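You operate a simulated robot arm through the tools that you are given. There is no shell and no other tool. Be economical: measure what you need, move in short steps, check, and stop when the job is done.

You run a simulated two-armed robot. Do the job below in one go: nothing can be reset, and whatever is moved stays where it is left.

TASK
Wipe up the spill on the left half of the grey work bench with the blue cloth and put it back.

It is judged by the outcome, as a careful person would: the job done as asked, and still so three seconds after it is handed in. It fails if anything else is knocked over, pushed out of place, dropped, spilled or broken. Flat cloth is picked up by pressing the open fingertips on it (5 to 10 N) and closing them slowly along it; thin cloth reads only 2 to 8 mm in the jaws.

THE ROBOT
Two 7-joint arms with two-finger parallel grippers on one trunk, on a base that drives. Base frame: it is fixed to the floor where the robot stands at the start and does not move with it; the origin is under the middle of the robot, x ahead of it, y to its left, z up; the surface under the hand at the start is at about z = 850. Units: mm, degrees, N and s.
The left shoulder is at the start at [-82, 119, 851], the right one opposite. With the tool pointing down near the work surface each hand reaches from about 120 to 580 mm from the robot's upright axis, wherever it stands, measured 20 degrees to its own side. Payload 3.43 kg a hand.
The tool frame of a hand sits at the grasp point between the pads (the TCP): z along the fingers, y along the line on which they close. The tips reach 30 mm beyond it. Largest opening 94 mm; finger width 28, thickness 10; the body of the gripper, 50 by 96 mm, starts 55 mm behind the TCP.
Orientation is that of the tool frame in the base frame, as [roll, pitch, yaw] about the fixed x, y, z axes, in that order (R = Rz(yaw) Ry(pitch) Rx(roll)). With the fingers straight down and closing along the base's y, the tool's x points along the base's -x, its y along +y and its z along -z.

THE INTERFACE
- The arms move only by the tool servo_tool. It takes "left_increments", "right_increments" or both (then of equal length, played together; a hand with none holds still); each is a list of rows, each a list of 3 entries, a list of its own where there are three numbers: the turn, a rotation vector about the tool's x, y, z in degrees, then the shift along the tool's x, y, z in mm, then the finger opening in mm, from 0 to 94. In form: [[[ax, ay, az], [dx, dy, dz], jaw], ...]. A call has 1 to 10 rows; each row is the pose to reach, as a shift and turn from the pose commanded when the call began, along the tool's axes at that moment. A row lasts 0.2 s, in which the tool goes at most 50 mm and 8.6 degrees; a call with a longer step from one row to the next is refused whole, and so is a gripper value outside its range. A pose out of reach is approached as far as the arm can. The call stops where the force on the tool passes 40 N (or 10 N more than at its start, if that is more) or the arm is blocked; 0.2 s more then pass. Each finger travels about 153 mm/s and halts on what it meets, pressing with about 34 N; the grip force reading is that of the motor and also rises with nothing between the fingers. The clock runs only during rows and for 0.2 s after the last one: add rows that repeat a pose to give the fingers time. It gives the time, the measured TCP pose, the force on the tool (base axes), the opening and the grip force at its end, in the units of the frame above (readings bear some noise), with the torque about the TCP (base axes, N m) and any sound that the robot's microphone picked up, and new pictures: "views" is both (left out), scene, wrist or none (wrist: the cameras of the hands that moved).
- Cameras (640 x 400 px; columns grow to the right, rows downward): "scene" is now at [25.8, -17.3, 1553.2]; the picture's right is [-0.22, -0.97, 0.00], its down [-0.78, 0.18, -0.60] and it looks along [0.58, -0.13, -0.80] (base axes); focal length 266 px, centre (320, 200). "left" rides on the left gripper at [76, -14, -102] in its tool frame; the picture's right is [0.18, 0.98, 0.00], its down [-0.75, 0.14, -0.64] and it looks along [-0.63, 0.12, 0.77] (tool axes); focal length 243 px, centre (320, 200). "right" rides on the right gripper at [76, 14, -102] in its tool frame; the picture's right is [-0.18, 0.98, 0.00], its down [-0.75, -0.14, -0.64] and it looks along [-0.63, -0.12, 0.77] (tool axes); focal length 243 px, centre (320, 200). There is no depth. A picture from a camera that has moved, and an enlarged one, comes with that camera's place and axes in the base frame and with its lens.
- raise_lower(by): slides the trunk up (or, below 0, down) by that many mm; the arms and the scene camera ride with it, the base frame stays. It gives what a move gives, with no picture.
- steer(legs): drives the robot by 1 to 6 legs, each [ahead, left, turn to the left] in mm, mm and degrees, along the robot's own axes; the way and the turn of a leg run together, so that a leg with both is an arc; at most 1500 mm and 180 degrees a leg. The arms and the cameras ride along, it lands a little off, and it stops where it bumps. It gives what a move gives, and a new picture of the scene camera.
- pan_tilt(pan, tilt): turns the head with the scene camera to pan (to the left, within 143 degrees either way) and tilt (down, from -29 to 69), counted from straight ahead of the robot. It gives what a move gives, and a new picture of the scene camera.
- inspect(camera, box): a new picture of the part [left, top, right, bottom] of that camera's present view, enlarged. No time passes.
- finish_job(): hands the job in; it is judged then, once.

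Work in short steps. Places have to be worked out from the pictures, the camera data and where the tool is seen: move nearer, look again, correct. Check each grasp and each placing, and mend what went wrong. You have 120 turns and 260 pictures in all, those below and enlarged ones among them. Open the grippers and draw the arms clear of the work before you hand the job in, unless the task says otherwise; then end with one line.

The tools are called after "Emit:" as name(argument=value, ...) on one line, values as JSON. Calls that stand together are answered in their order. servo_tool: Moves the arms, as the interface text tells. Its arguments: {"type":"object","properties":{"left_increments":{"type":"array","items":{"type":"array"}},"right_increments":{"type":"array","items":{"type":"array"}},"views":{"type":"string","enum":["both","scene","wrist","none"]}},"required":[]} The other tools are called the same way: raise_lower (by) slides the trunk up or down; steer (legs) drives the base; pan_tilt (pan, tilt) turns the head that bears the scene camera; inspect (camera, box) takes an enlarged picture of a part of a camera's view; finish_job () hands the job in.

At the start:

```text
time: 0.0
left_tool_pos: [351.2, 94.6, 1052.8]
left_orientation: [180.0, 0.0, -179.9]
left_force: [-0.1, -0.1, 0.1]
left_ft_torque: [0.05, 0.02, 0.02]
left_width: 94.0
left_grasp_force: 0.0
right_tool_pos: [303.2, -201.3, 1071.7]
right_orientation: [-180.0, 0.0, 179.9]
right_force: [-1.5, 0.3, 0.5]
right_ft_torque: [0.02, -0.01, 0.03]
right_width: 93.9
right_grasp_force: 0.0
trunk travel left (down, up): [-275.0, 60.0]
robot x, y, heading: [0.3, -1.0, -0.1]
head pan, tilt: [-13.0, 53.4]
```

scene: 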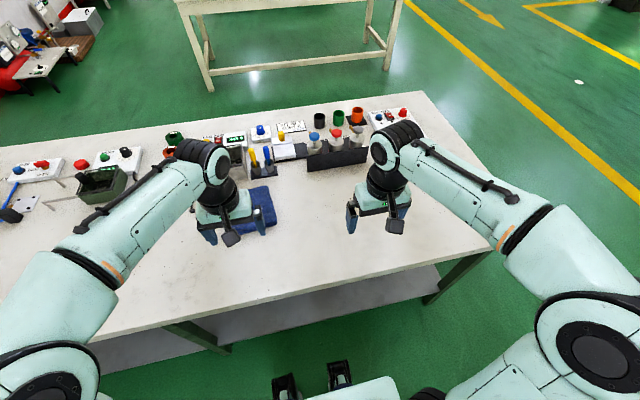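
right: 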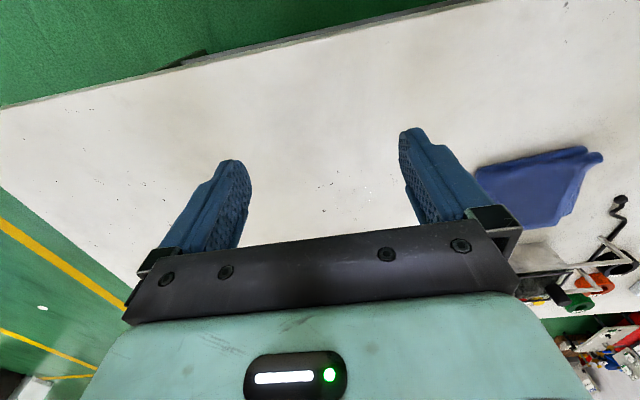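
left: 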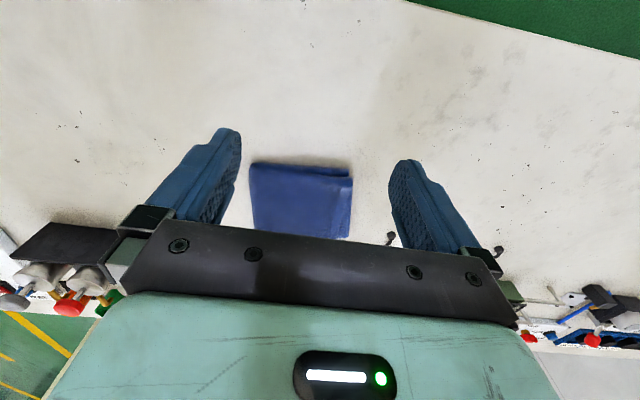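

The cloth lies just ahead of the left hand; I don't see the spill yet. I turn the head to the left half of the bench.

Emit:
pan_tilt(pan=25, tilt=50)

Emit:
inspect(camera="left", box=[320, 0, 640, 200])

```text
time: 1.0
left_tool_pos: [351.3, 94.8, 1053.2]
left_orientation: [179.9, -0.1, -180.0]
left_force: [0.4, -0.3, 0.2]
left_ft_torque: [0.02, -0.03, 0.0]
left_width: 94.0
left_grasp_force: 0.1
right_tool_pos: [302.8, -200.0, 1070.1]
right_orientation: [180.0, -0.1, 180.0]
right_force: [-0.7, 0.3, -0.5]
right_ft_torque: [0.02, 0.01, -0.01]
right_width: 93.7
right_grasp_force: 0.0
trunk travel left (down, up): [-275.0, 60.0]
robot x, y, heading: [0.8, -1.0, 0.2]
head pan, tilt: [25.0, 50.0]
camera scene: at [23.7, 31.6, 1557.6], right [0.42, -0.91, 0.0], down [-0.69, -0.32, -0.64], along [0.58, 0.27, -0.77], focal length 266 px, centre (320, 200)
```

scene: 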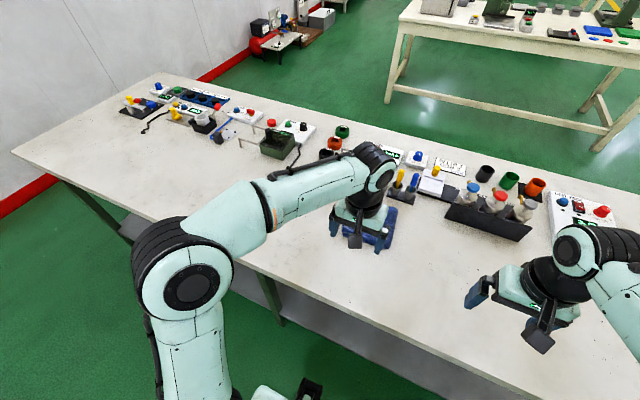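

```text
2.00 times, centred on (480, 100) of left
camera zoom: at [274.1, 80.0, 1154.9], right [-0.18, 0.98, 0.0], down [0.75, 0.14, 0.64], along [0.63, 0.12, -0.77], focal length 485 px, centre (0, 400)
```

zoom: 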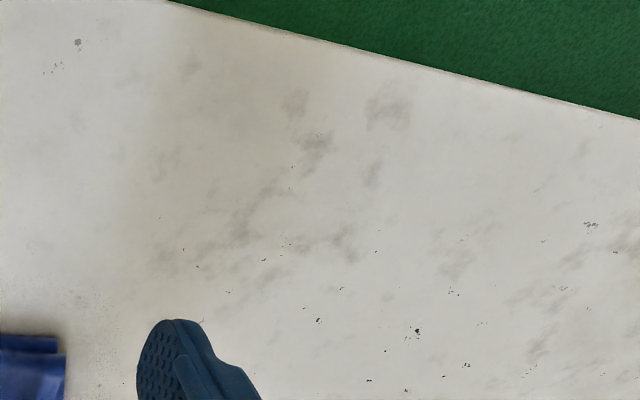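

I look closer at the bench's left part to find the spill.

Emit:
inspect(camera="scene", box=[0, 70, 240, 220])

Emit:
inspect(camera="scene", box=[200, 100, 440, 250])

Emit:
inspect(camera="scene", box=[230, 200, 470, 350])

```text
2.67 times, centred on (120, 145) of scene
camera zoom: at [23.7, 31.6, 1557.6], right [0.42, -0.91, 0.0], down [-0.69, -0.32, -0.64], along [0.58, 0.27, -0.77], focal length 711 px, centre (853, 347)
```

zoom: 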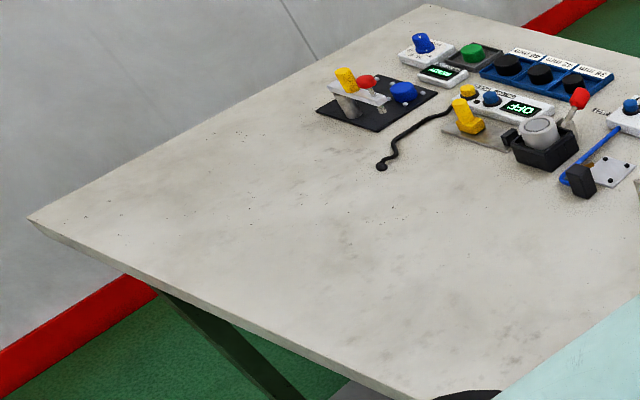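

```text
2.67 times, centred on (320, 175) of scene
camera zoom: at [23.7, 31.6, 1557.6], right [0.42, -0.91, 0.0], down [-0.69, -0.32, -0.64], along [0.58, 0.27, -0.77], focal length 711 px, centre (320, 267)
```

zoom: 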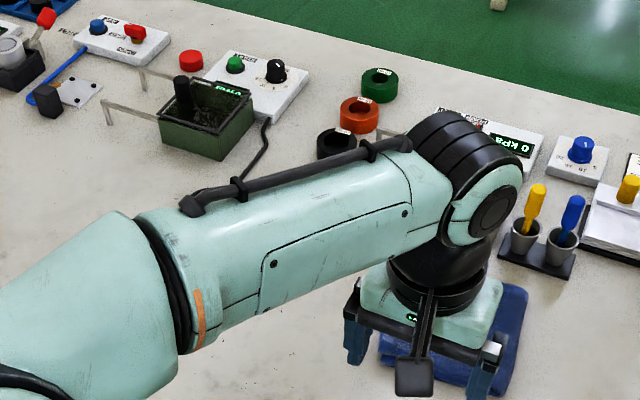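

```text
2.67 times, centred on (350, 275) of scene
camera zoom: at [23.7, 31.6, 1557.6], right [0.42, -0.91, 0.0], down [-0.69, -0.32, -0.64], along [0.58, 0.27, -0.77], focal length 711 px, centre (240, 0)
```

zoom: 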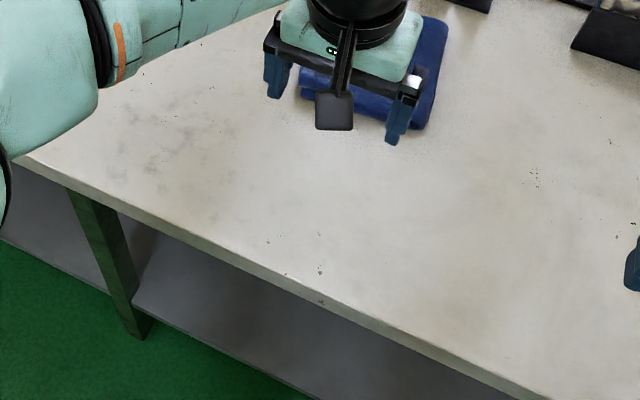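

No clear spill yet; the left arm hides a patch. I move the left hand leftward at height so that its camera sees that patch and the scene camera sees the cloth.

Emit:
servo_tool(left_increments=[[[0, 0, 0], [0, 40, -20], 94], [[0, 0, 0], [0, 80, -40], 94], [[0, 0, 0], [0, 120, -60], 94], [[0, 0, 0], [0, 160, -80], 94], [[0, 0, 0], [0, 200, -80], 94], [[0, 0, 0], [0, 240, -80], 94]], views="both")

```text
time: 2.4
left_tool_pos: [351.6, 334.4, 1131.3]
left_orientation: [-180.0, 0.1, -180.0]
left_force: [-0.2, -0.4, -0.7]
left_ft_torque: [-0.01, -0.01, 0.03]
left_width: 94.1
left_grasp_force: 0.0
right_tool_pos: [302.7, -199.3, 1069.7]
right_orientation: [180.0, 0.0, -180.0]
right_force: [0.2, -0.5, 0.2]
right_ft_torque: [0.02, 0.01, 0.02]
right_width: 94.0
right_grasp_force: 0.0
trunk travel left (down, up): [-275.0, 60.0]
robot x, y, heading: [2.4, 1.0, -0.1]
head pan, tilt: [25.0, 50.0]
camera scene: at [23.8, 32.5, 1557.6], right [0.42, -0.91, 0.0], down [-0.69, -0.32, -0.64], along [0.58, 0.27, -0.77], focal length 266 px, centre (320, 200)
camera left: at [274.9, 320.5, 1232.3], right [-0.18, 0.98, 0.0], down [0.75, 0.14, 0.64], along [0.63, 0.12, -0.77], focal length 243 px, centre (320, 200)
```

scene: 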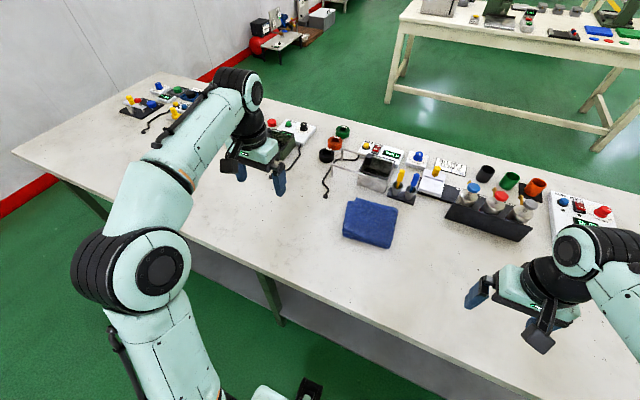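
left: 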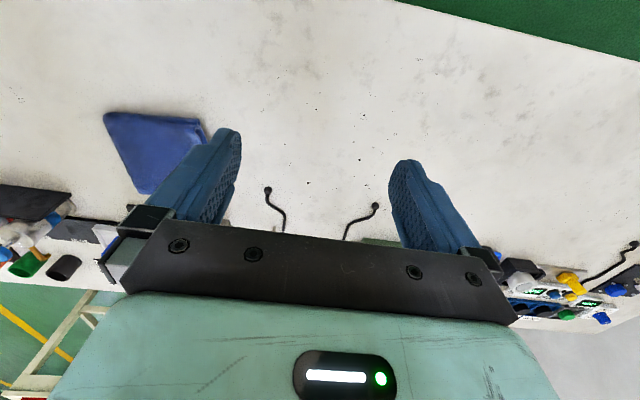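

Only faint smudges show here; I zoom in on the left half and also survey the rest of the room for another grey bench.

Emit:
inspect(camera="scene", box=[180, 130, 380, 255])

Emit:
inspect(camera="left", box=[240, 0, 640, 250])

Emit:
pan_tilt(pan=-60, tilt=30)

Emit:
pan_tilt(pan=-135, tilt=30)

Emit:
pan_tilt(pan=100, tilt=30)

Emit:
pan_tilt(pan=0, tilt=20)

```text
3.20 times, centred on (280, 192) of scene
camera zoom: at [23.8, 32.5, 1557.6], right [0.42, -0.91, 0.0], down [-0.69, -0.32, -0.64], along [0.58, 0.27, -0.77], focal length 853 px, centre (448, 224)
```

zoom: 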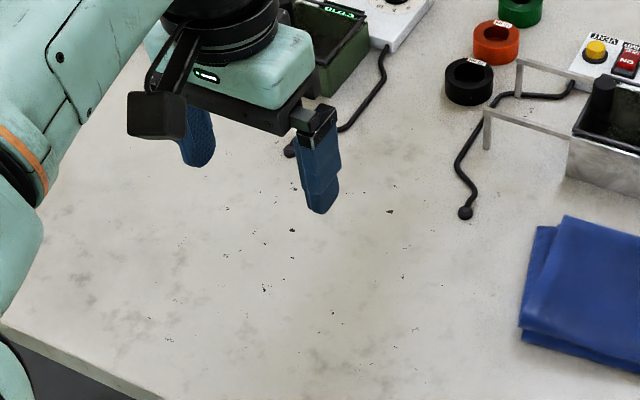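

```text
1.60 times, centred on (440, 125) of left
camera zoom: at [274.9, 320.5, 1232.3], right [-0.18, 0.98, 0.0], down [0.75, 0.14, 0.64], along [0.63, 0.12, -0.77], focal length 388 px, centre (128, 320)
```

zoom: 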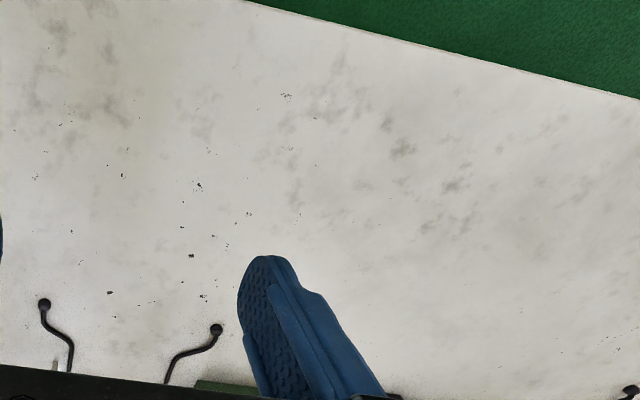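

```text
time: 4.0
left_tool_pos: [351.8, 333.3, 1130.6]
left_orientation: [180.0, 0.0, 180.0]
left_force: [-0.5, 0.5, -0.5]
left_ft_torque: [-0.02, 0.05, 0.01]
left_width: 93.7
left_grasp_force: 0.1
right_tool_pos: [303.0, -199.6, 1072.1]
right_orientation: [-180.0, -0.1, -179.9]
right_force: [-0.1, 1.6, -0.2]
right_ft_torque: [0.02, 0.0, 0.0]
right_width: 94.1
right_grasp_force: 0.1
trunk travel left (down, up): [-275.0, 60.0]
robot x, y, heading: [0.4, -3.4, 0.2]
head pan, tilt: [-60.0, 30.0]
camera scene: at [-0.8, -79.1, 1587.1], right [-0.87, -0.5, 0.0], down [-0.25, 0.43, -0.87], along [0.43, -0.75, -0.5], focal length 266 px, centre (320, 200)
```

scene: 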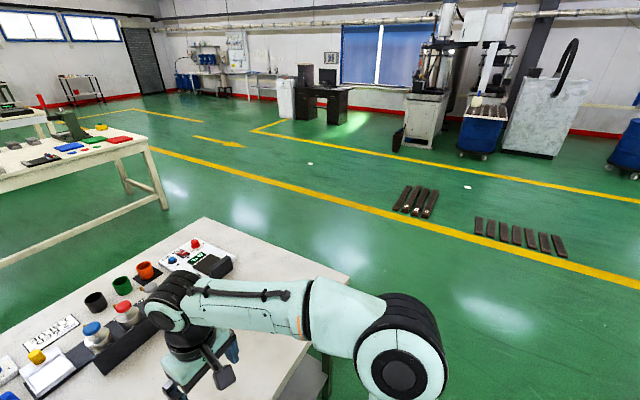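

```text
time: 5.5
left_tool_pos: [351.9, 332.6, 1131.8]
left_orientation: [-180.0, 0.1, 179.9]
left_force: [-0.3, 0.1, -0.8]
left_ft_torque: [0.01, 0.0, 0.0]
left_width: 94.0
left_grasp_force: 0.1
right_tool_pos: [302.8, -200.8, 1070.6]
right_orientation: [180.0, 0.0, -180.0]
right_force: [-0.3, -0.2, -0.3]
right_ft_torque: [0.02, 0.0, 0.0]
right_width: 94.0
right_grasp_force: 0.1
trunk travel left (down, up): [-275.0, 60.0]
robot x, y, heading: [-1.9, 1.2, 0.2]
head pan, tilt: [-135.0, 30.0]
camera scene: at [-110.0, -64.8, 1587.1], right [-0.71, 0.71, 0.0], down [0.35, 0.35, -0.87], along [-0.61, -0.61, -0.5], focal length 266 px, centre (320, 200)
```

scene: 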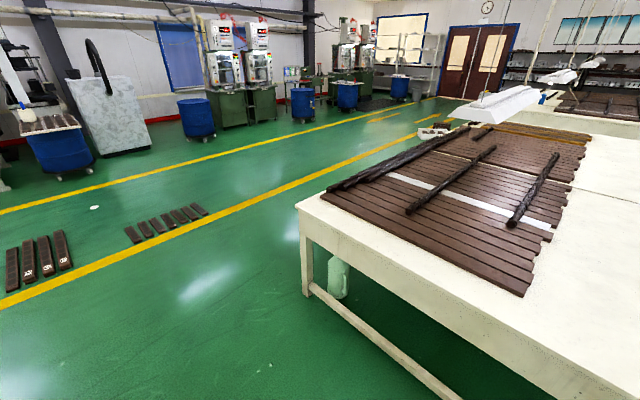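

```text
time: 8.8
left_tool_pos: [352.2, 332.8, 1130.9]
left_orientation: [180.0, 0.0, -180.0]
left_force: [-0.7, -0.3, -0.4]
left_ft_torque: [0.03, 0.0, 0.0]
left_width: 94.0
left_grasp_force: 0.0
right_tool_pos: [303.1, -200.7, 1070.9]
right_orientation: [-179.9, 0.0, -179.9]
right_force: [-0.6, -0.2, 0.2]
right_ft_torque: [-0.02, -0.01, -0.02]
right_width: 94.1
right_grasp_force: 0.1
trunk travel left (down, up): [-275.0, 60.0]
robot x, y, heading: [-4.9, 0.8, 0.1]
head pan, tilt: [100.0, 30.0]
camera scene: at [-61.8, 88.3, 1587.1], right [0.98, 0.17, 0.0], down [0.09, -0.49, -0.87], along [-0.15, 0.85, -0.5], focal length 266 px, centre (320, 200)
```

scene: 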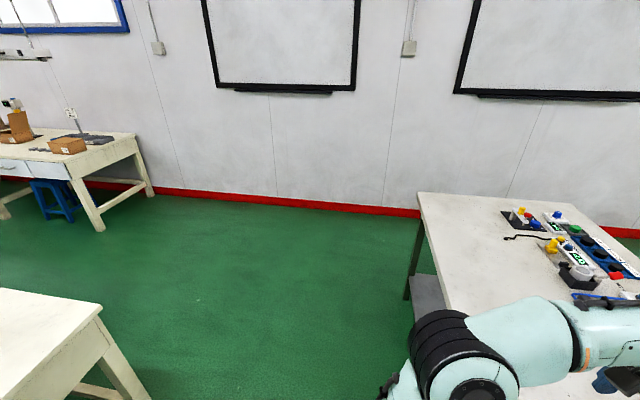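

```text
time: 10.6
left_tool_pos: [352.4, 334.4, 1132.3]
left_orientation: [-180.0, 0.1, 179.9]
left_force: [-0.2, -0.2, -0.2]
left_ft_torque: [0.0, -0.04, -0.02]
left_width: 94.3
left_grasp_force: 0.1
right_tool_pos: [302.9, -199.9, 1070.2]
right_orientation: [-179.9, 0.0, -179.9]
right_force: [-0.4, -1.0, -0.1]
right_ft_torque: [0.0, -0.01, 0.0]
right_width: 93.8
right_grasp_force: 0.1
trunk travel left (down, up): [-275.0, 60.0]
robot x, y, heading: [1.9, 0.0, 0.1]
head pan, tilt: [0.0, 20.0]
camera scene: at [47.0, -0.7, 1603.2], right [0.0, -1.0, 0.0], down [-0.34, 0.0, -0.94], along [0.94, 0.0, -0.34], focal length 266 px, centre (320, 200)
```

scene: 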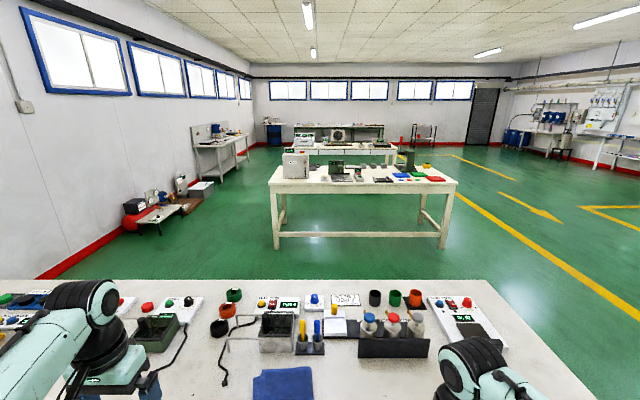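

The bench runs from about y = -580 to 1515, so its left half is y > 470, mostly out of sight. I drive 600 mm left to see it.

Emit:
steer(legs=[[0, 600, 0]])

Emit:
pan_tilt(pan=15, tilt=55)

```text
time: 16.3
left_tool_pos: [349.5, 930.6, 1131.1]
left_orientation: [180.0, -0.1, -179.6]
left_force: [-0.1, -0.9, 0.7]
left_ft_torque: [0.02, 0.03, -0.01]
left_width: 94.2
left_grasp_force: 0.1
right_tool_pos: [302.2, 398.3, 1071.0]
right_orientation: [180.0, 0.0, -179.6]
right_force: [0.5, 0.0, 1.3]
right_ft_torque: [-0.02, -0.01, -0.01]
right_width: 94.1
right_grasp_force: 0.1
trunk travel left (down, up): [-275.0, 60.0]
robot x, y, heading: [-5.5, 596.9, 0.4]
head pan, tilt: [0.0, 20.0]
camera scene: at [45.5, 596.1, 1603.2], right [0.01, -1.0, 0.0], down [-0.34, 0.0, -0.94], along [0.94, 0.0, -0.34], focal length 266 px, centre (320, 200)
```

scene: 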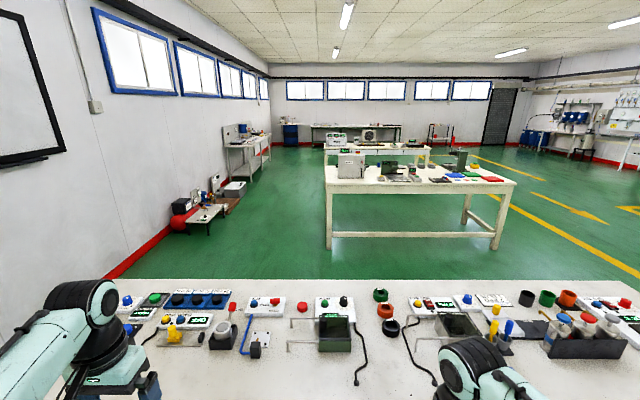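

```text
time: 17.3
left_tool_pos: [348.8, 931.1, 1132.1]
left_orientation: [180.0, 0.0, -179.7]
left_force: [-1.0, 0.0, 0.1]
left_ft_torque: [0.01, 0.0, 0.02]
left_width: 94.0
left_grasp_force: 0.0
right_tool_pos: [303.4, 397.5, 1070.6]
right_orientation: [179.9, 0.1, -179.8]
right_force: [0.4, -0.2, -0.9]
right_ft_torque: [-0.03, -0.01, -0.04]
right_width: 94.0
right_grasp_force: 0.1
trunk travel left (down, up): [-275.0, 60.0]
robot x, y, heading: [-1.2, 593.4, 0.2]
head pan, tilt: [15.0, 55.0]
camera scene: at [21.9, 614.5, 1551.1], right [0.26, -0.96, 0.0], down [-0.79, -0.22, -0.57], along [0.55, 0.15, -0.82], focal length 266 px, centre (320, 200)
```

scene: 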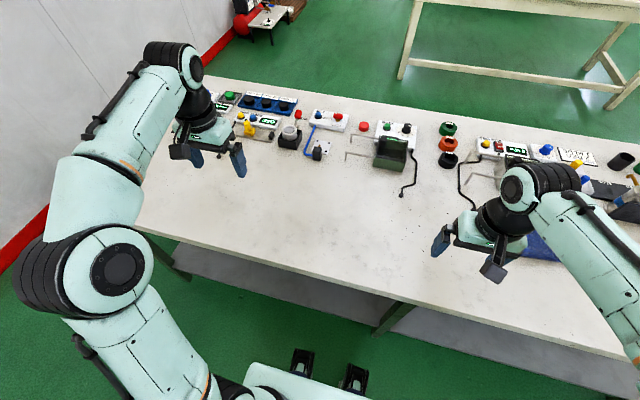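

I zoom in on the bench surface from here with both cameras.

Emit:
inspect(camera="scene", box=[140, 140, 300, 240])

Emit:
inspect(camera="scene", box=[280, 140, 440, 240])

Emit:
inspect(camera="scene", box=[280, 220, 440, 320])

Emit:
inspect(camera="left", box=[0, 0, 640, 400])

Emit:
inspect(camera="right", box=[0, 0, 640, 400])

```text
4.00 times, centred on (220, 190) of scene
camera zoom: at [21.9, 614.5, 1551.1], right [0.26, -0.96, 0.0], down [-0.79, -0.22, -0.57], along [0.55, 0.15, -0.82], focal length 1066 px, centre (720, 240)
```

zoom: 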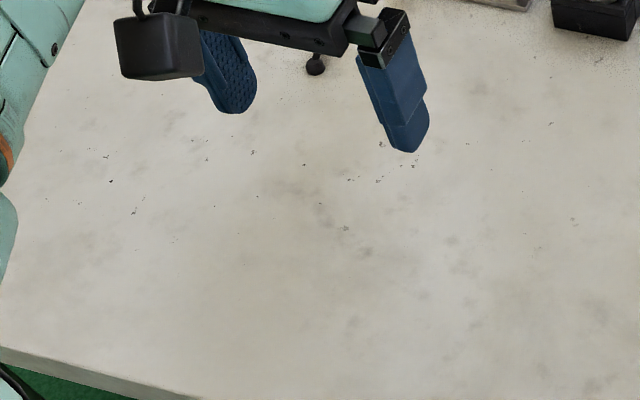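

```text
4.00 times, centred on (360, 190) of scene
camera zoom: at [21.9, 614.5, 1551.1], right [0.26, -0.96, 0.0], down [-0.79, -0.22, -0.57], along [0.55, 0.15, -0.82], focal length 1066 px, centre (160, 240)
```

zoom: 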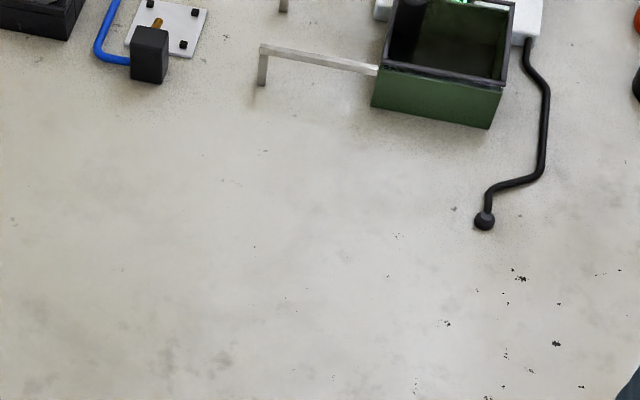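

```text
4.00 times, centred on (360, 270) of scene
camera zoom: at [21.9, 614.5, 1551.1], right [0.26, -0.96, 0.0], down [-0.79, -0.22, -0.57], along [0.55, 0.15, -0.82], focal length 1066 px, centre (160, -80)
```

zoom: 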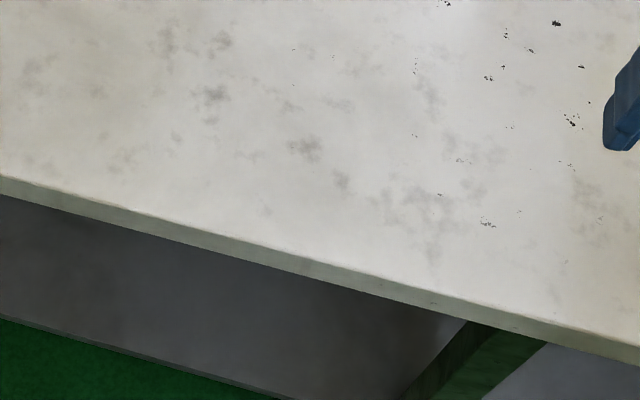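

```text
1.00 times, centred on (320, 200) of left (not enlarged: the box is as wide or as high as the picture)
camera zoom: at [271.7, 917.3, 1232.3], right [-0.19, 0.98, 0.0], down [0.75, 0.15, 0.64], along [0.63, 0.12, -0.77], focal length 243 px, centre (320, 200)
```

zoom: 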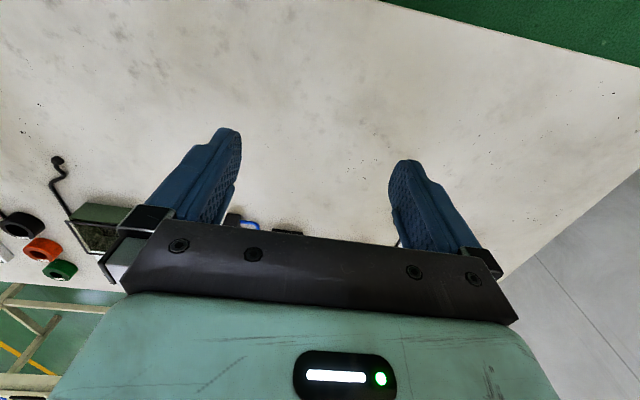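

```text
1.00 times, centred on (320, 200) of right (not enlarged: the box is as wide or as high as the picture)
camera zoom: at [225.9, 412.3, 1172.7], right [0.18, 0.98, 0.0], down [0.75, -0.14, 0.64], along [0.63, -0.11, -0.77], focal length 243 px, centre (320, 200)
```

zoom: 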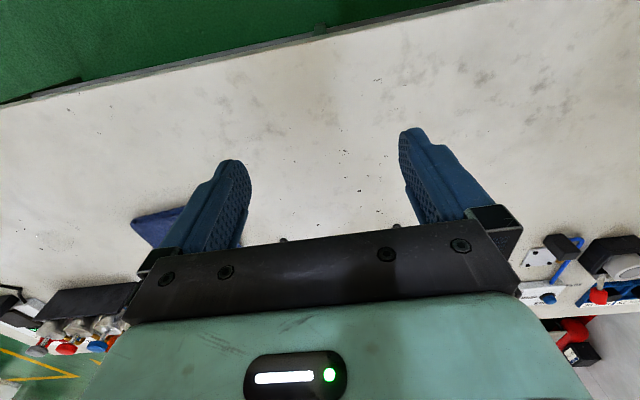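

Nothing certain so far. I swing the left hand right/back to uncover the left end and look again from both cameras.

Emit:
servo_tool(left_increments=[[[0, 0, 0], [20, -50, 0], 94], [[0, 0, 0], [40, -95, 0], 94], [[0, 0, 0], [60, -140, 0], 94], [[0, 0, 0], [80, -180, 0], 94], [[0, 0, 0], [100, -220, 0], 94]], views="wrist")

Emit:
pan_tilt(pan=35, tilt=45)

Emit:
inspect(camera="scene", box=[120, 100, 320, 225])

Emit:
inspect(camera="scene", box=[280, 100, 480, 225])

```text
refused: row 1 steps farther than a row can; nothing moved
```

```text
time: 18.1
left_tool_pos: [348.5, 932.0, 1131.1]
left_orientation: [-180.0, 0.0, -179.7]
left_force: [0.5, 0.8, 1.3]
left_ft_torque: [0.02, 0.0, -0.02]
left_width: 93.8
left_grasp_force: 0.1
right_tool_pos: [302.7, 397.6, 1071.3]
right_orientation: [-180.0, 0.0, -179.8]
right_force: [0.1, -0.2, 0.6]
right_ft_torque: [0.0, 0.02, 0.01]
right_width: 93.8
right_grasp_force: 0.1
trunk travel left (down, up): [-275.0, 60.0]
robot x, y, heading: [-2.1, 596.8, 0.1]
head pan, tilt: [35.0, 45.0]
camera scene: at [18.8, 642.4, 1564.5], right [0.58, -0.82, 0.0], down [-0.58, -0.41, -0.71], along [0.58, 0.41, -0.71], focal length 266 px, centre (320, 200)
```

scene: 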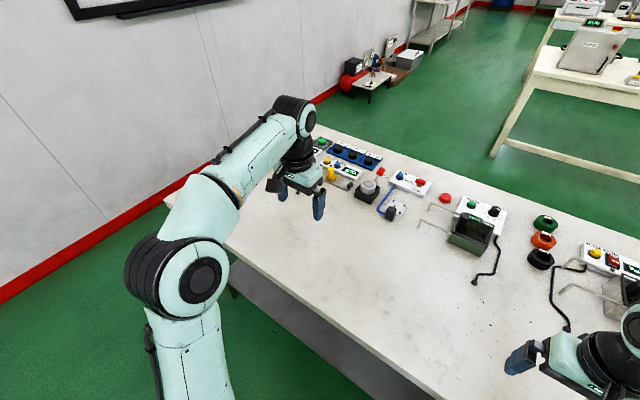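

```text
3.20 times, centred on (220, 162) of scene
camera zoom: at [18.8, 642.4, 1564.5], right [0.58, -0.82, 0.0], down [-0.58, -0.41, -0.71], along [0.58, 0.41, -0.71], focal length 853 px, centre (640, 320)
```

zoom: 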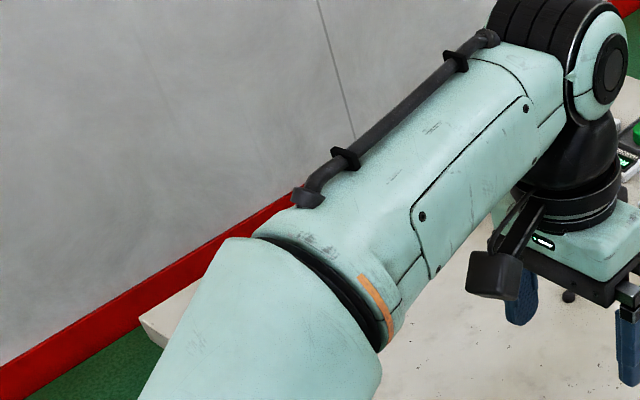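

```text
3.20 times, centred on (380, 162) of scene
camera zoom: at [18.8, 642.4, 1564.5], right [0.58, -0.82, 0.0], down [-0.58, -0.41, -0.71], along [0.58, 0.41, -0.71], focal length 853 px, centre (128, 320)
```

zoom: 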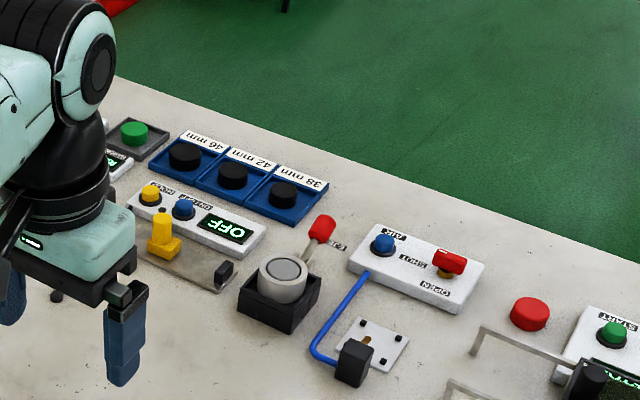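

The step was too long; I redo it in shorter rows.

Emit:
servo_tool(left_increments=[[[0, 0, 0], [15, -40, 0], 94], [[0, 0, 0], [30, -80, 0], 94], [[0, 0, 0], [50, -120, 0], 94], [[0, 0, 0], [70, -160, 0], 94], [[0, 0, 0], [90, -200, 0], 94], [[0, 0, 0], [110, -240, 0], 94]], views="both")

Emit:
inspect(camera="scene", box=[160, 150, 320, 250])

```text
time: 19.5
left_tool_pos: [238.7, 690.3, 1131.4]
left_orientation: [179.9, 0.1, -179.7]
left_force: [-0.1, 0.0, -0.1]
left_ft_torque: [-0.01, 0.01, 0.02]
left_width: 93.9
left_grasp_force: 0.1
right_tool_pos: [302.7, 397.9, 1069.2]
right_orientation: [180.0, -0.1, -179.6]
right_force: [0.4, -0.8, 0.2]
right_ft_torque: [0.02, -0.01, 0.0]
right_width: 93.8
right_grasp_force: 0.1
trunk travel left (down, up): [-275.0, 60.0]
robot x, y, heading: [-0.0, 597.0, 0.3]
head pan, tilt: [35.0, 45.0]
camera scene: at [18.5, 641.7, 1564.5], right [0.58, -0.82, 0.0], down [-0.58, -0.41, -0.71], along [0.58, 0.41, -0.71], focal length 266 px, centre (320, 200)
camera left: at [162.2, 676.2, 1233.1], right [-0.19, 0.98, 0.0], down [0.75, 0.15, 0.64], along [0.63, 0.12, -0.77], focal length 243 px, centre (320, 200)
```

scene: 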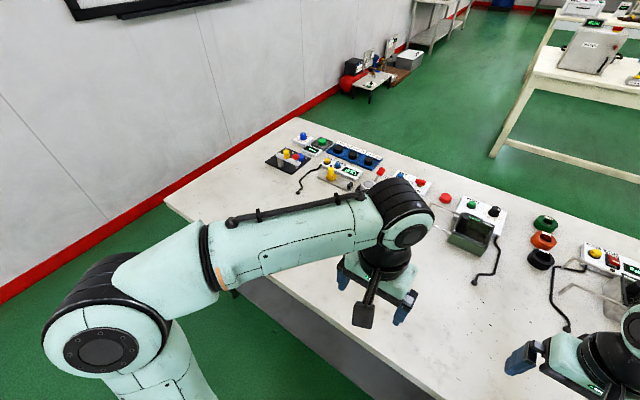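
left: 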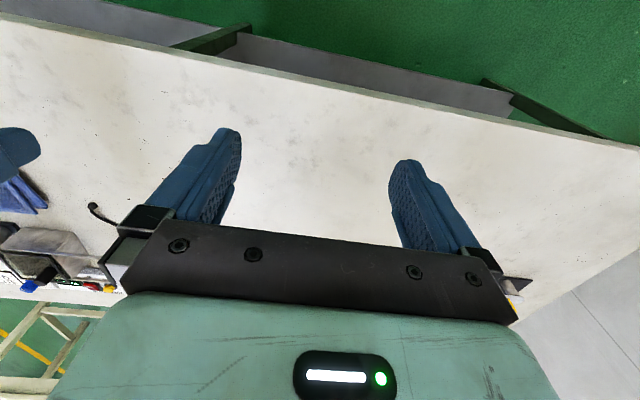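

```text
4.00 times, centred on (240, 200) of scene
camera zoom: at [18.5, 641.7, 1564.5], right [0.58, -0.82, 0.0], down [-0.58, -0.41, -0.71], along [0.58, 0.41, -0.71], focal length 1066 px, centre (640, 200)
```

zoom: 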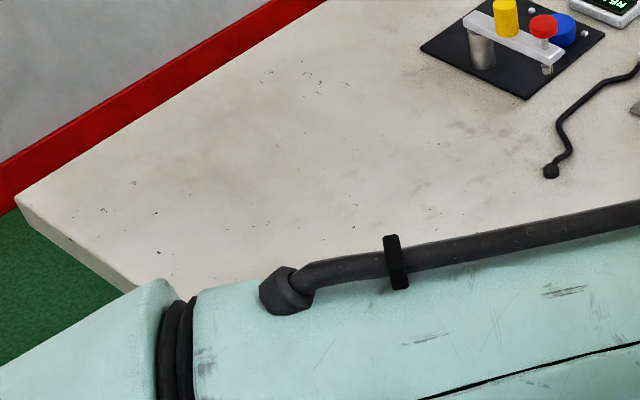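

Left end is clean apart from wear. I zoom into the left camera's present view of the middle of the left half.

Emit:
inspect(camera="left", box=[0, 10, 240, 160])

Emit:
inspect(camera="left", box=[200, 60, 440, 210])

Emit:
inspect(camera="right", box=[390, 0, 640, 156])

Emit:
inspect(camera="right", box=[150, 50, 400, 206])

```text
2.67 times, centred on (120, 85) of left
camera zoom: at [162.2, 676.2, 1233.1], right [-0.19, 0.98, 0.0], down [0.75, 0.15, 0.64], along [0.63, 0.12, -0.77], focal length 647 px, centre (853, 507)
```

zoom: 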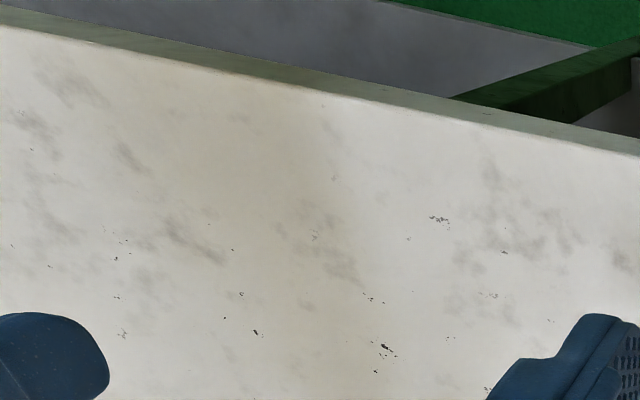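

```text
2.67 times, centred on (320, 135) of left
camera zoom: at [162.2, 676.2, 1233.1], right [-0.19, 0.98, 0.0], down [0.75, 0.15, 0.64], along [0.63, 0.12, -0.77], focal length 647 px, centre (320, 373)
```

zoom: 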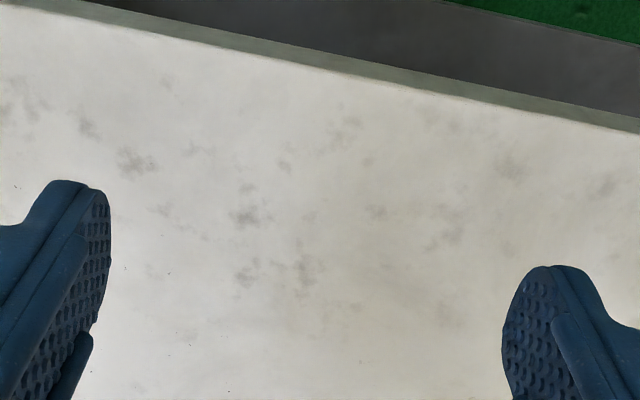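

```text
2.56 times, centred on (515, 78) of right
camera zoom: at [225.8, 411.7, 1172.7], right [0.18, 0.98, 0.0], down [0.75, -0.14, 0.64], along [0.63, -0.11, -0.77], focal length 621 px, centre (-179, 512)
```

zoom: 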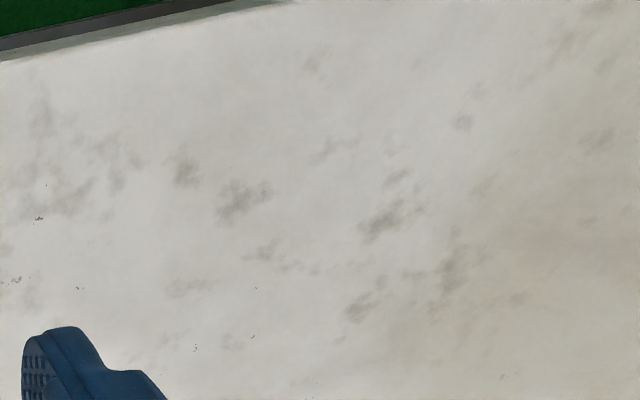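

```text
2.56 times, centred on (275, 128) of right
camera zoom: at [225.8, 411.7, 1172.7], right [0.18, 0.98, 0.0], down [0.75, -0.14, 0.64], along [0.63, -0.11, -0.77], focal length 621 px, centre (435, 384)
```

zoom: 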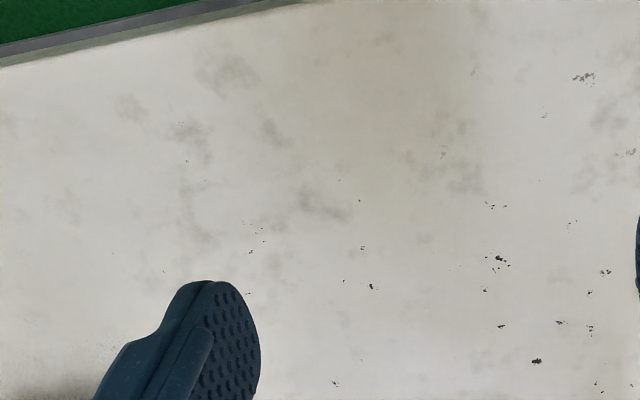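

Everything seen so far looks like bench wear; a clear liquid might only show by reflection. I back off 350 mm and look at a grazing angle.

Emit:
steer(legs=[[-350, 0, 0]])

Emit:
pan_tilt(pan=0, tilt=40)

Emit:
inspect(camera="scene", box=[60, 100, 340, 275])

Emit:
inspect(camera="scene", box=[300, 100, 580, 275])

```text
time: 21.8
left_tool_pos: [-109.6, 690.3, 1131.4]
left_orientation: [180.0, 0.0, -179.7]
left_force: [-0.1, 0.2, -0.2]
left_ft_torque: [0.0, -0.01, 0.0]
left_width: 94.1
left_grasp_force: 0.1
right_tool_pos: [-46.9, 395.7, 1070.0]
right_orientation: [-180.0, 0.0, -179.7]
right_force: [0.1, -0.2, 0.0]
right_ft_torque: [-0.01, -0.01, -0.02]
right_width: 93.8
right_grasp_force: 0.0
trunk travel left (down, up): [-275.0, 60.0]
robot x, y, heading: [-352.1, 591.1, 0.2]
head pan, tilt: [35.0, 45.0]
camera scene: at [-331.4, 640.8, 1564.6], right [0.58, -0.82, 0.0], down [-0.58, -0.41, -0.71], along [0.58, 0.41, -0.71], focal length 266 px, centre (320, 200)
```

scene: 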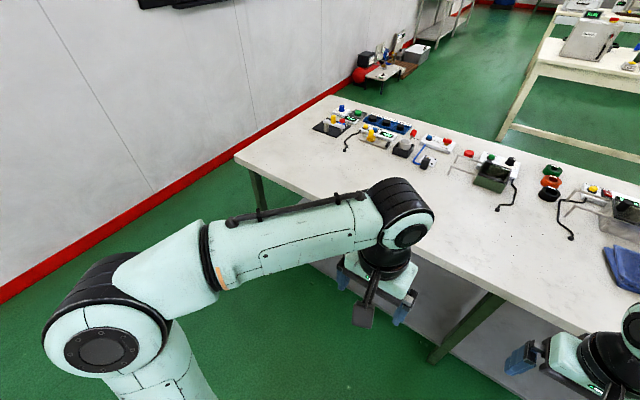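

```text
time: 22.8
left_tool_pos: [-110.6, 689.8, 1132.4]
left_orientation: [180.0, 0.0, -179.7]
left_force: [-0.7, 0.0, 0.8]
left_ft_torque: [-0.01, 0.01, -0.02]
left_width: 94.0
left_grasp_force: 0.0
right_tool_pos: [-46.1, 396.8, 1071.2]
right_orientation: [-180.0, 0.1, -179.7]
right_force: [-0.6, -1.3, 0.9]
right_ft_torque: [0.01, 0.01, 0.02]
right_width: 94.0
right_grasp_force: 0.1
trunk travel left (down, up): [-275.0, 60.0]
robot x, y, heading: [-351.9, 594.4, 0.1]
head pan, tilt: [0.0, 40.0]
camera scene: at [-312.5, 594.3, 1571.8], right [0.01, -1.0, 0.0], down [-0.64, 0.0, -0.77], along [0.77, 0.0, -0.64], focal length 266 px, centre (320, 200)
```

scene: 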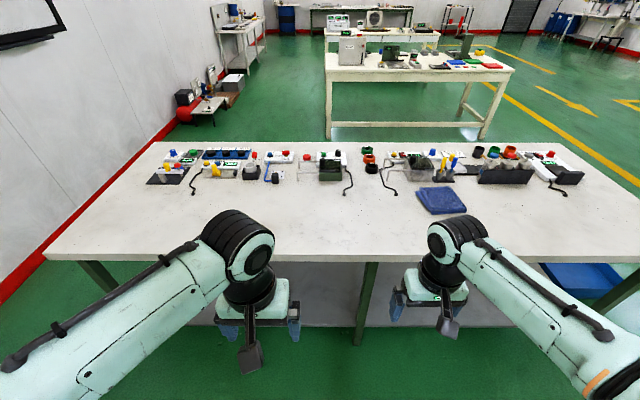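

```text
2.29 times, centred on (200, 188) of scene
camera zoom: at [-312.5, 594.3, 1571.8], right [0.01, -1.0, 0.0], down [-0.64, 0.0, -0.77], along [0.77, 0.0, -0.64], focal length 609 px, centre (594, 229)
```

zoom: 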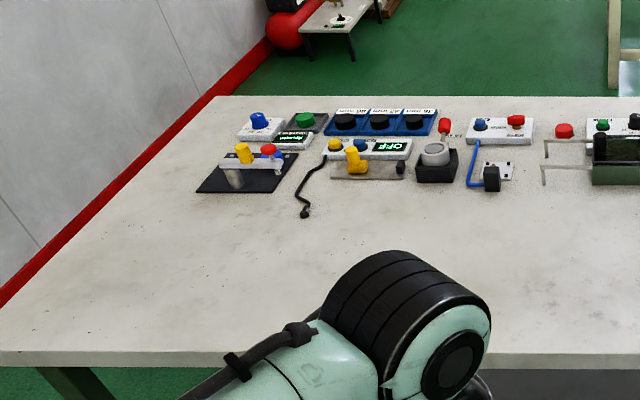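

```text
2.29 times, centred on (440, 188) of scene
camera zoom: at [-312.5, 594.3, 1571.8], right [0.01, -1.0, 0.0], down [-0.64, 0.0, -0.77], along [0.77, 0.0, -0.64], focal length 609 px, centre (46, 229)
```

zoom: 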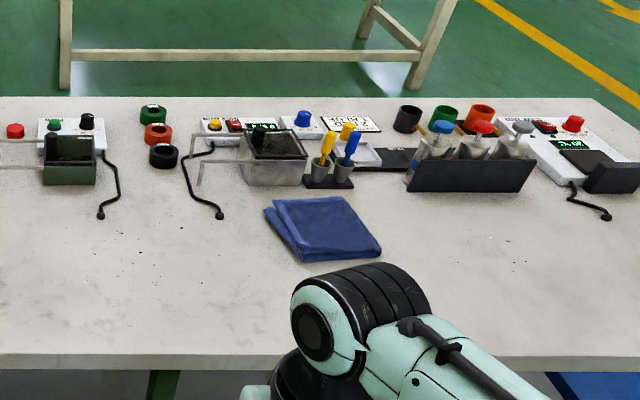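

The whole bench is now in view. I scan it in strips at higher zoom.

Emit:
inspect(camera="scene", box=[130, 135, 260, 216])

Emit:
inspect(camera="scene", box=[240, 135, 370, 216])

Emit:
inspect(camera="scene", box=[270, 190, 430, 290])

Emit:
inspect(camera="scene", box=[50, 180, 210, 280])

Emit:
inspect(camera="scene", box=[480, 140, 640, 240])

```text
4.92 times, centred on (195, 176) of scene
camera zoom: at [-312.5, 594.3, 1571.8], right [0.01, -1.0, 0.0], down [-0.64, 0.0, -0.77], along [0.77, 0.0, -0.64], focal length 1312 px, centre (935, 321)
```

zoom: 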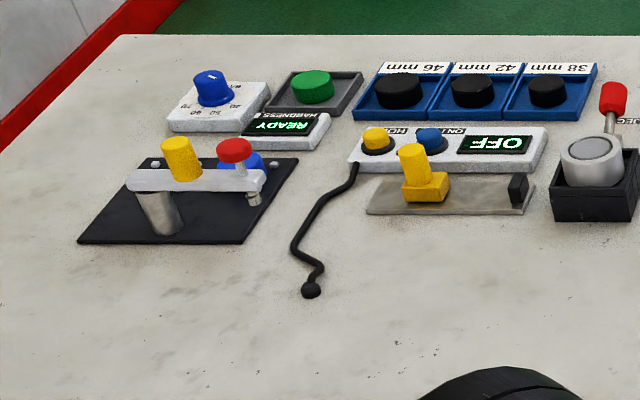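

```text
4.92 times, centred on (305, 176) of scene
camera zoom: at [-312.5, 594.3, 1571.8], right [0.01, -1.0, 0.0], down [-0.64, 0.0, -0.77], along [0.77, 0.0, -0.64], focal length 1312 px, centre (394, 321)
```

zoom: 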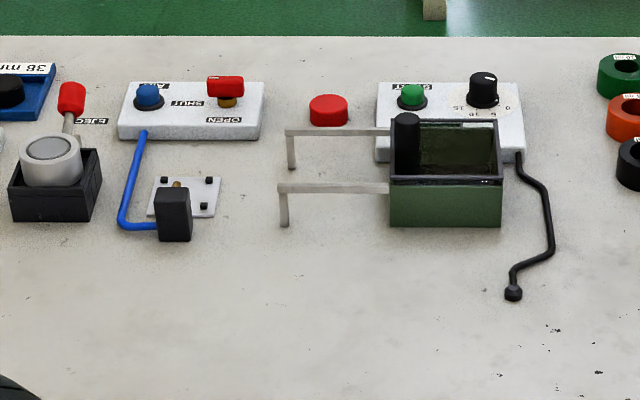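

```text
4.00 times, centred on (350, 240) of scene
camera zoom: at [-312.5, 594.3, 1571.8], right [0.01, -1.0, 0.0], down [-0.64, 0.0, -0.77], along [0.77, 0.0, -0.64], focal length 1066 px, centre (200, 40)
```

zoom: 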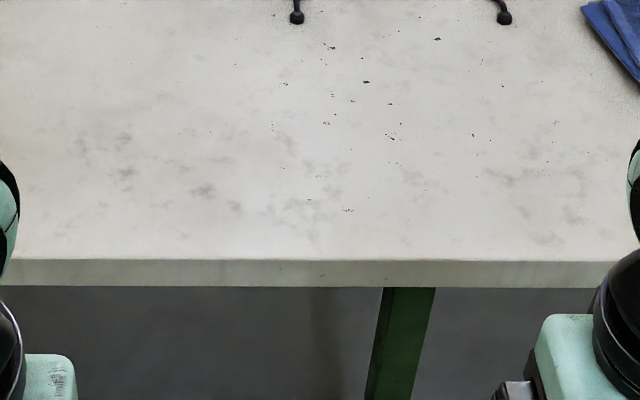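

```text
4.00 times, centred on (130, 230) of scene
camera zoom: at [-312.5, 594.3, 1571.8], right [0.01, -1.0, 0.0], down [-0.64, 0.0, -0.77], along [0.77, 0.0, -0.64], focal length 1066 px, centre (1080, 80)
```

zoom: 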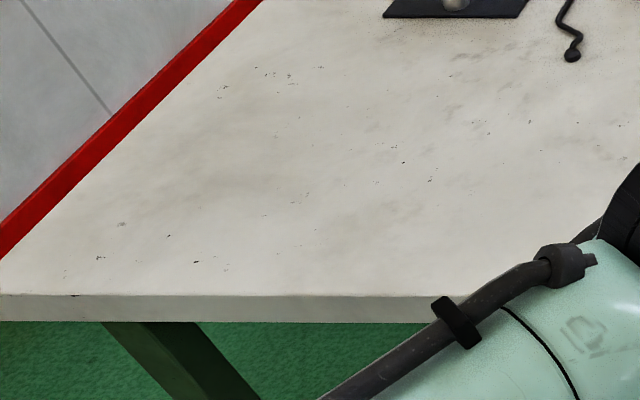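

```text
4.00 times, centred on (560, 190) of scene
camera zoom: at [-312.5, 594.3, 1571.8], right [0.01, -1.0, 0.0], down [-0.64, 0.0, -0.77], along [0.77, 0.0, -0.64], focal length 1066 px, centre (-640, 240)
```

zoom: 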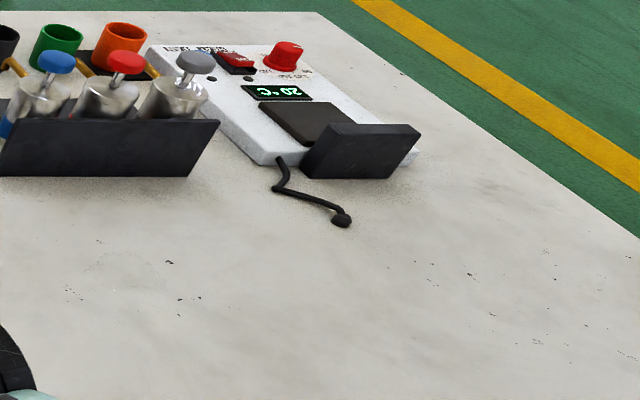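

I notice a faint outlined blob with a glint near (523,-198), possibly a clear puddle. I magnify it.

Emit:
inspect(camera="scene", box=[470, 185, 550, 235])

Emit:
inspect(camera="scene", box=[200, 180, 300, 242])

Emit:
inspect(camera="scene", box=[280, 180, 360, 230])

Emit:
inspect(camera="scene", box=[350, 180, 430, 230])

```text
8.00 times, centred on (510, 210) of scene
camera zoom: at [-312.5, 594.3, 1571.8], right [0.01, -1.0, 0.0], down [-0.64, 0.0, -0.77], along [0.77, 0.0, -0.64], focal length 2132 px, centre (-1200, 120)
```

zoom: 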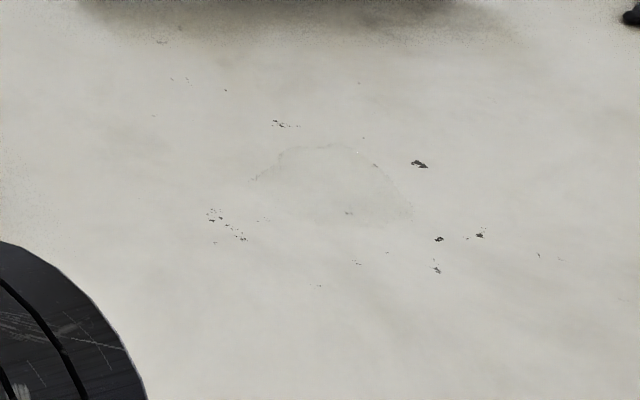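

```text
6.40 times, centred on (250, 211) of scene
camera zoom: at [-312.5, 594.3, 1571.8], right [0.01, -1.0, 0.0], down [-0.64, 0.0, -0.77], along [0.77, 0.0, -0.64], focal length 1706 px, centre (768, 130)
```

zoom: 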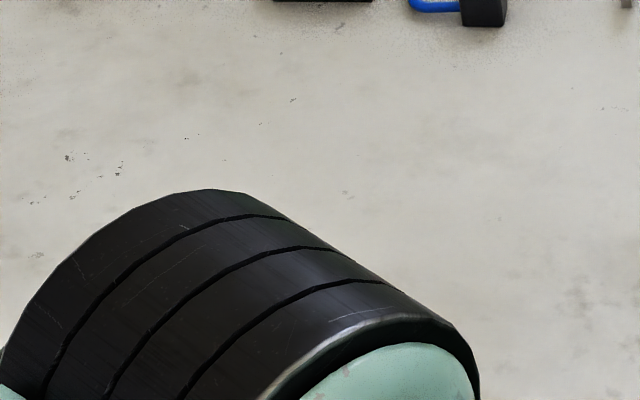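

```text
8.00 times, centred on (320, 205) of scene
camera zoom: at [-312.5, 594.3, 1571.8], right [0.01, -1.0, 0.0], down [-0.64, 0.0, -0.77], along [0.77, 0.0, -0.64], focal length 2132 px, centre (320, 160)
```

zoom: 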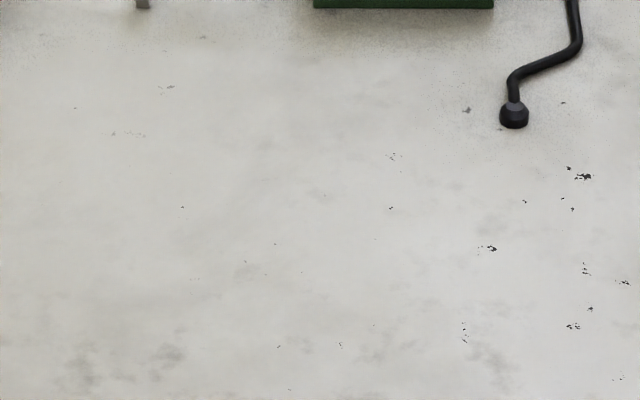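

```text
8.00 times, centred on (390, 205) of scene
camera zoom: at [-312.5, 594.3, 1571.8], right [0.01, -1.0, 0.0], down [-0.64, 0.0, -0.77], along [0.77, 0.0, -0.64], focal length 2132 px, centre (-240, 160)
```

zoom: 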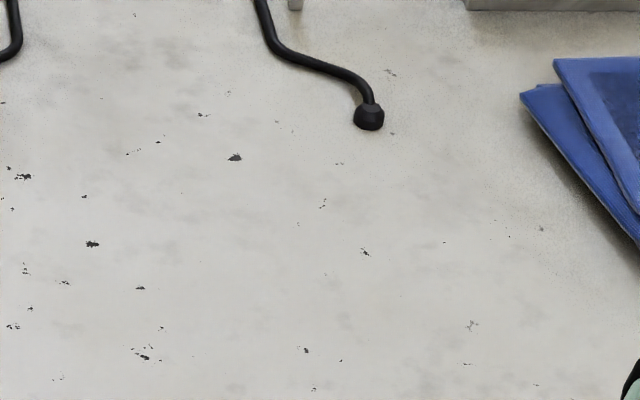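

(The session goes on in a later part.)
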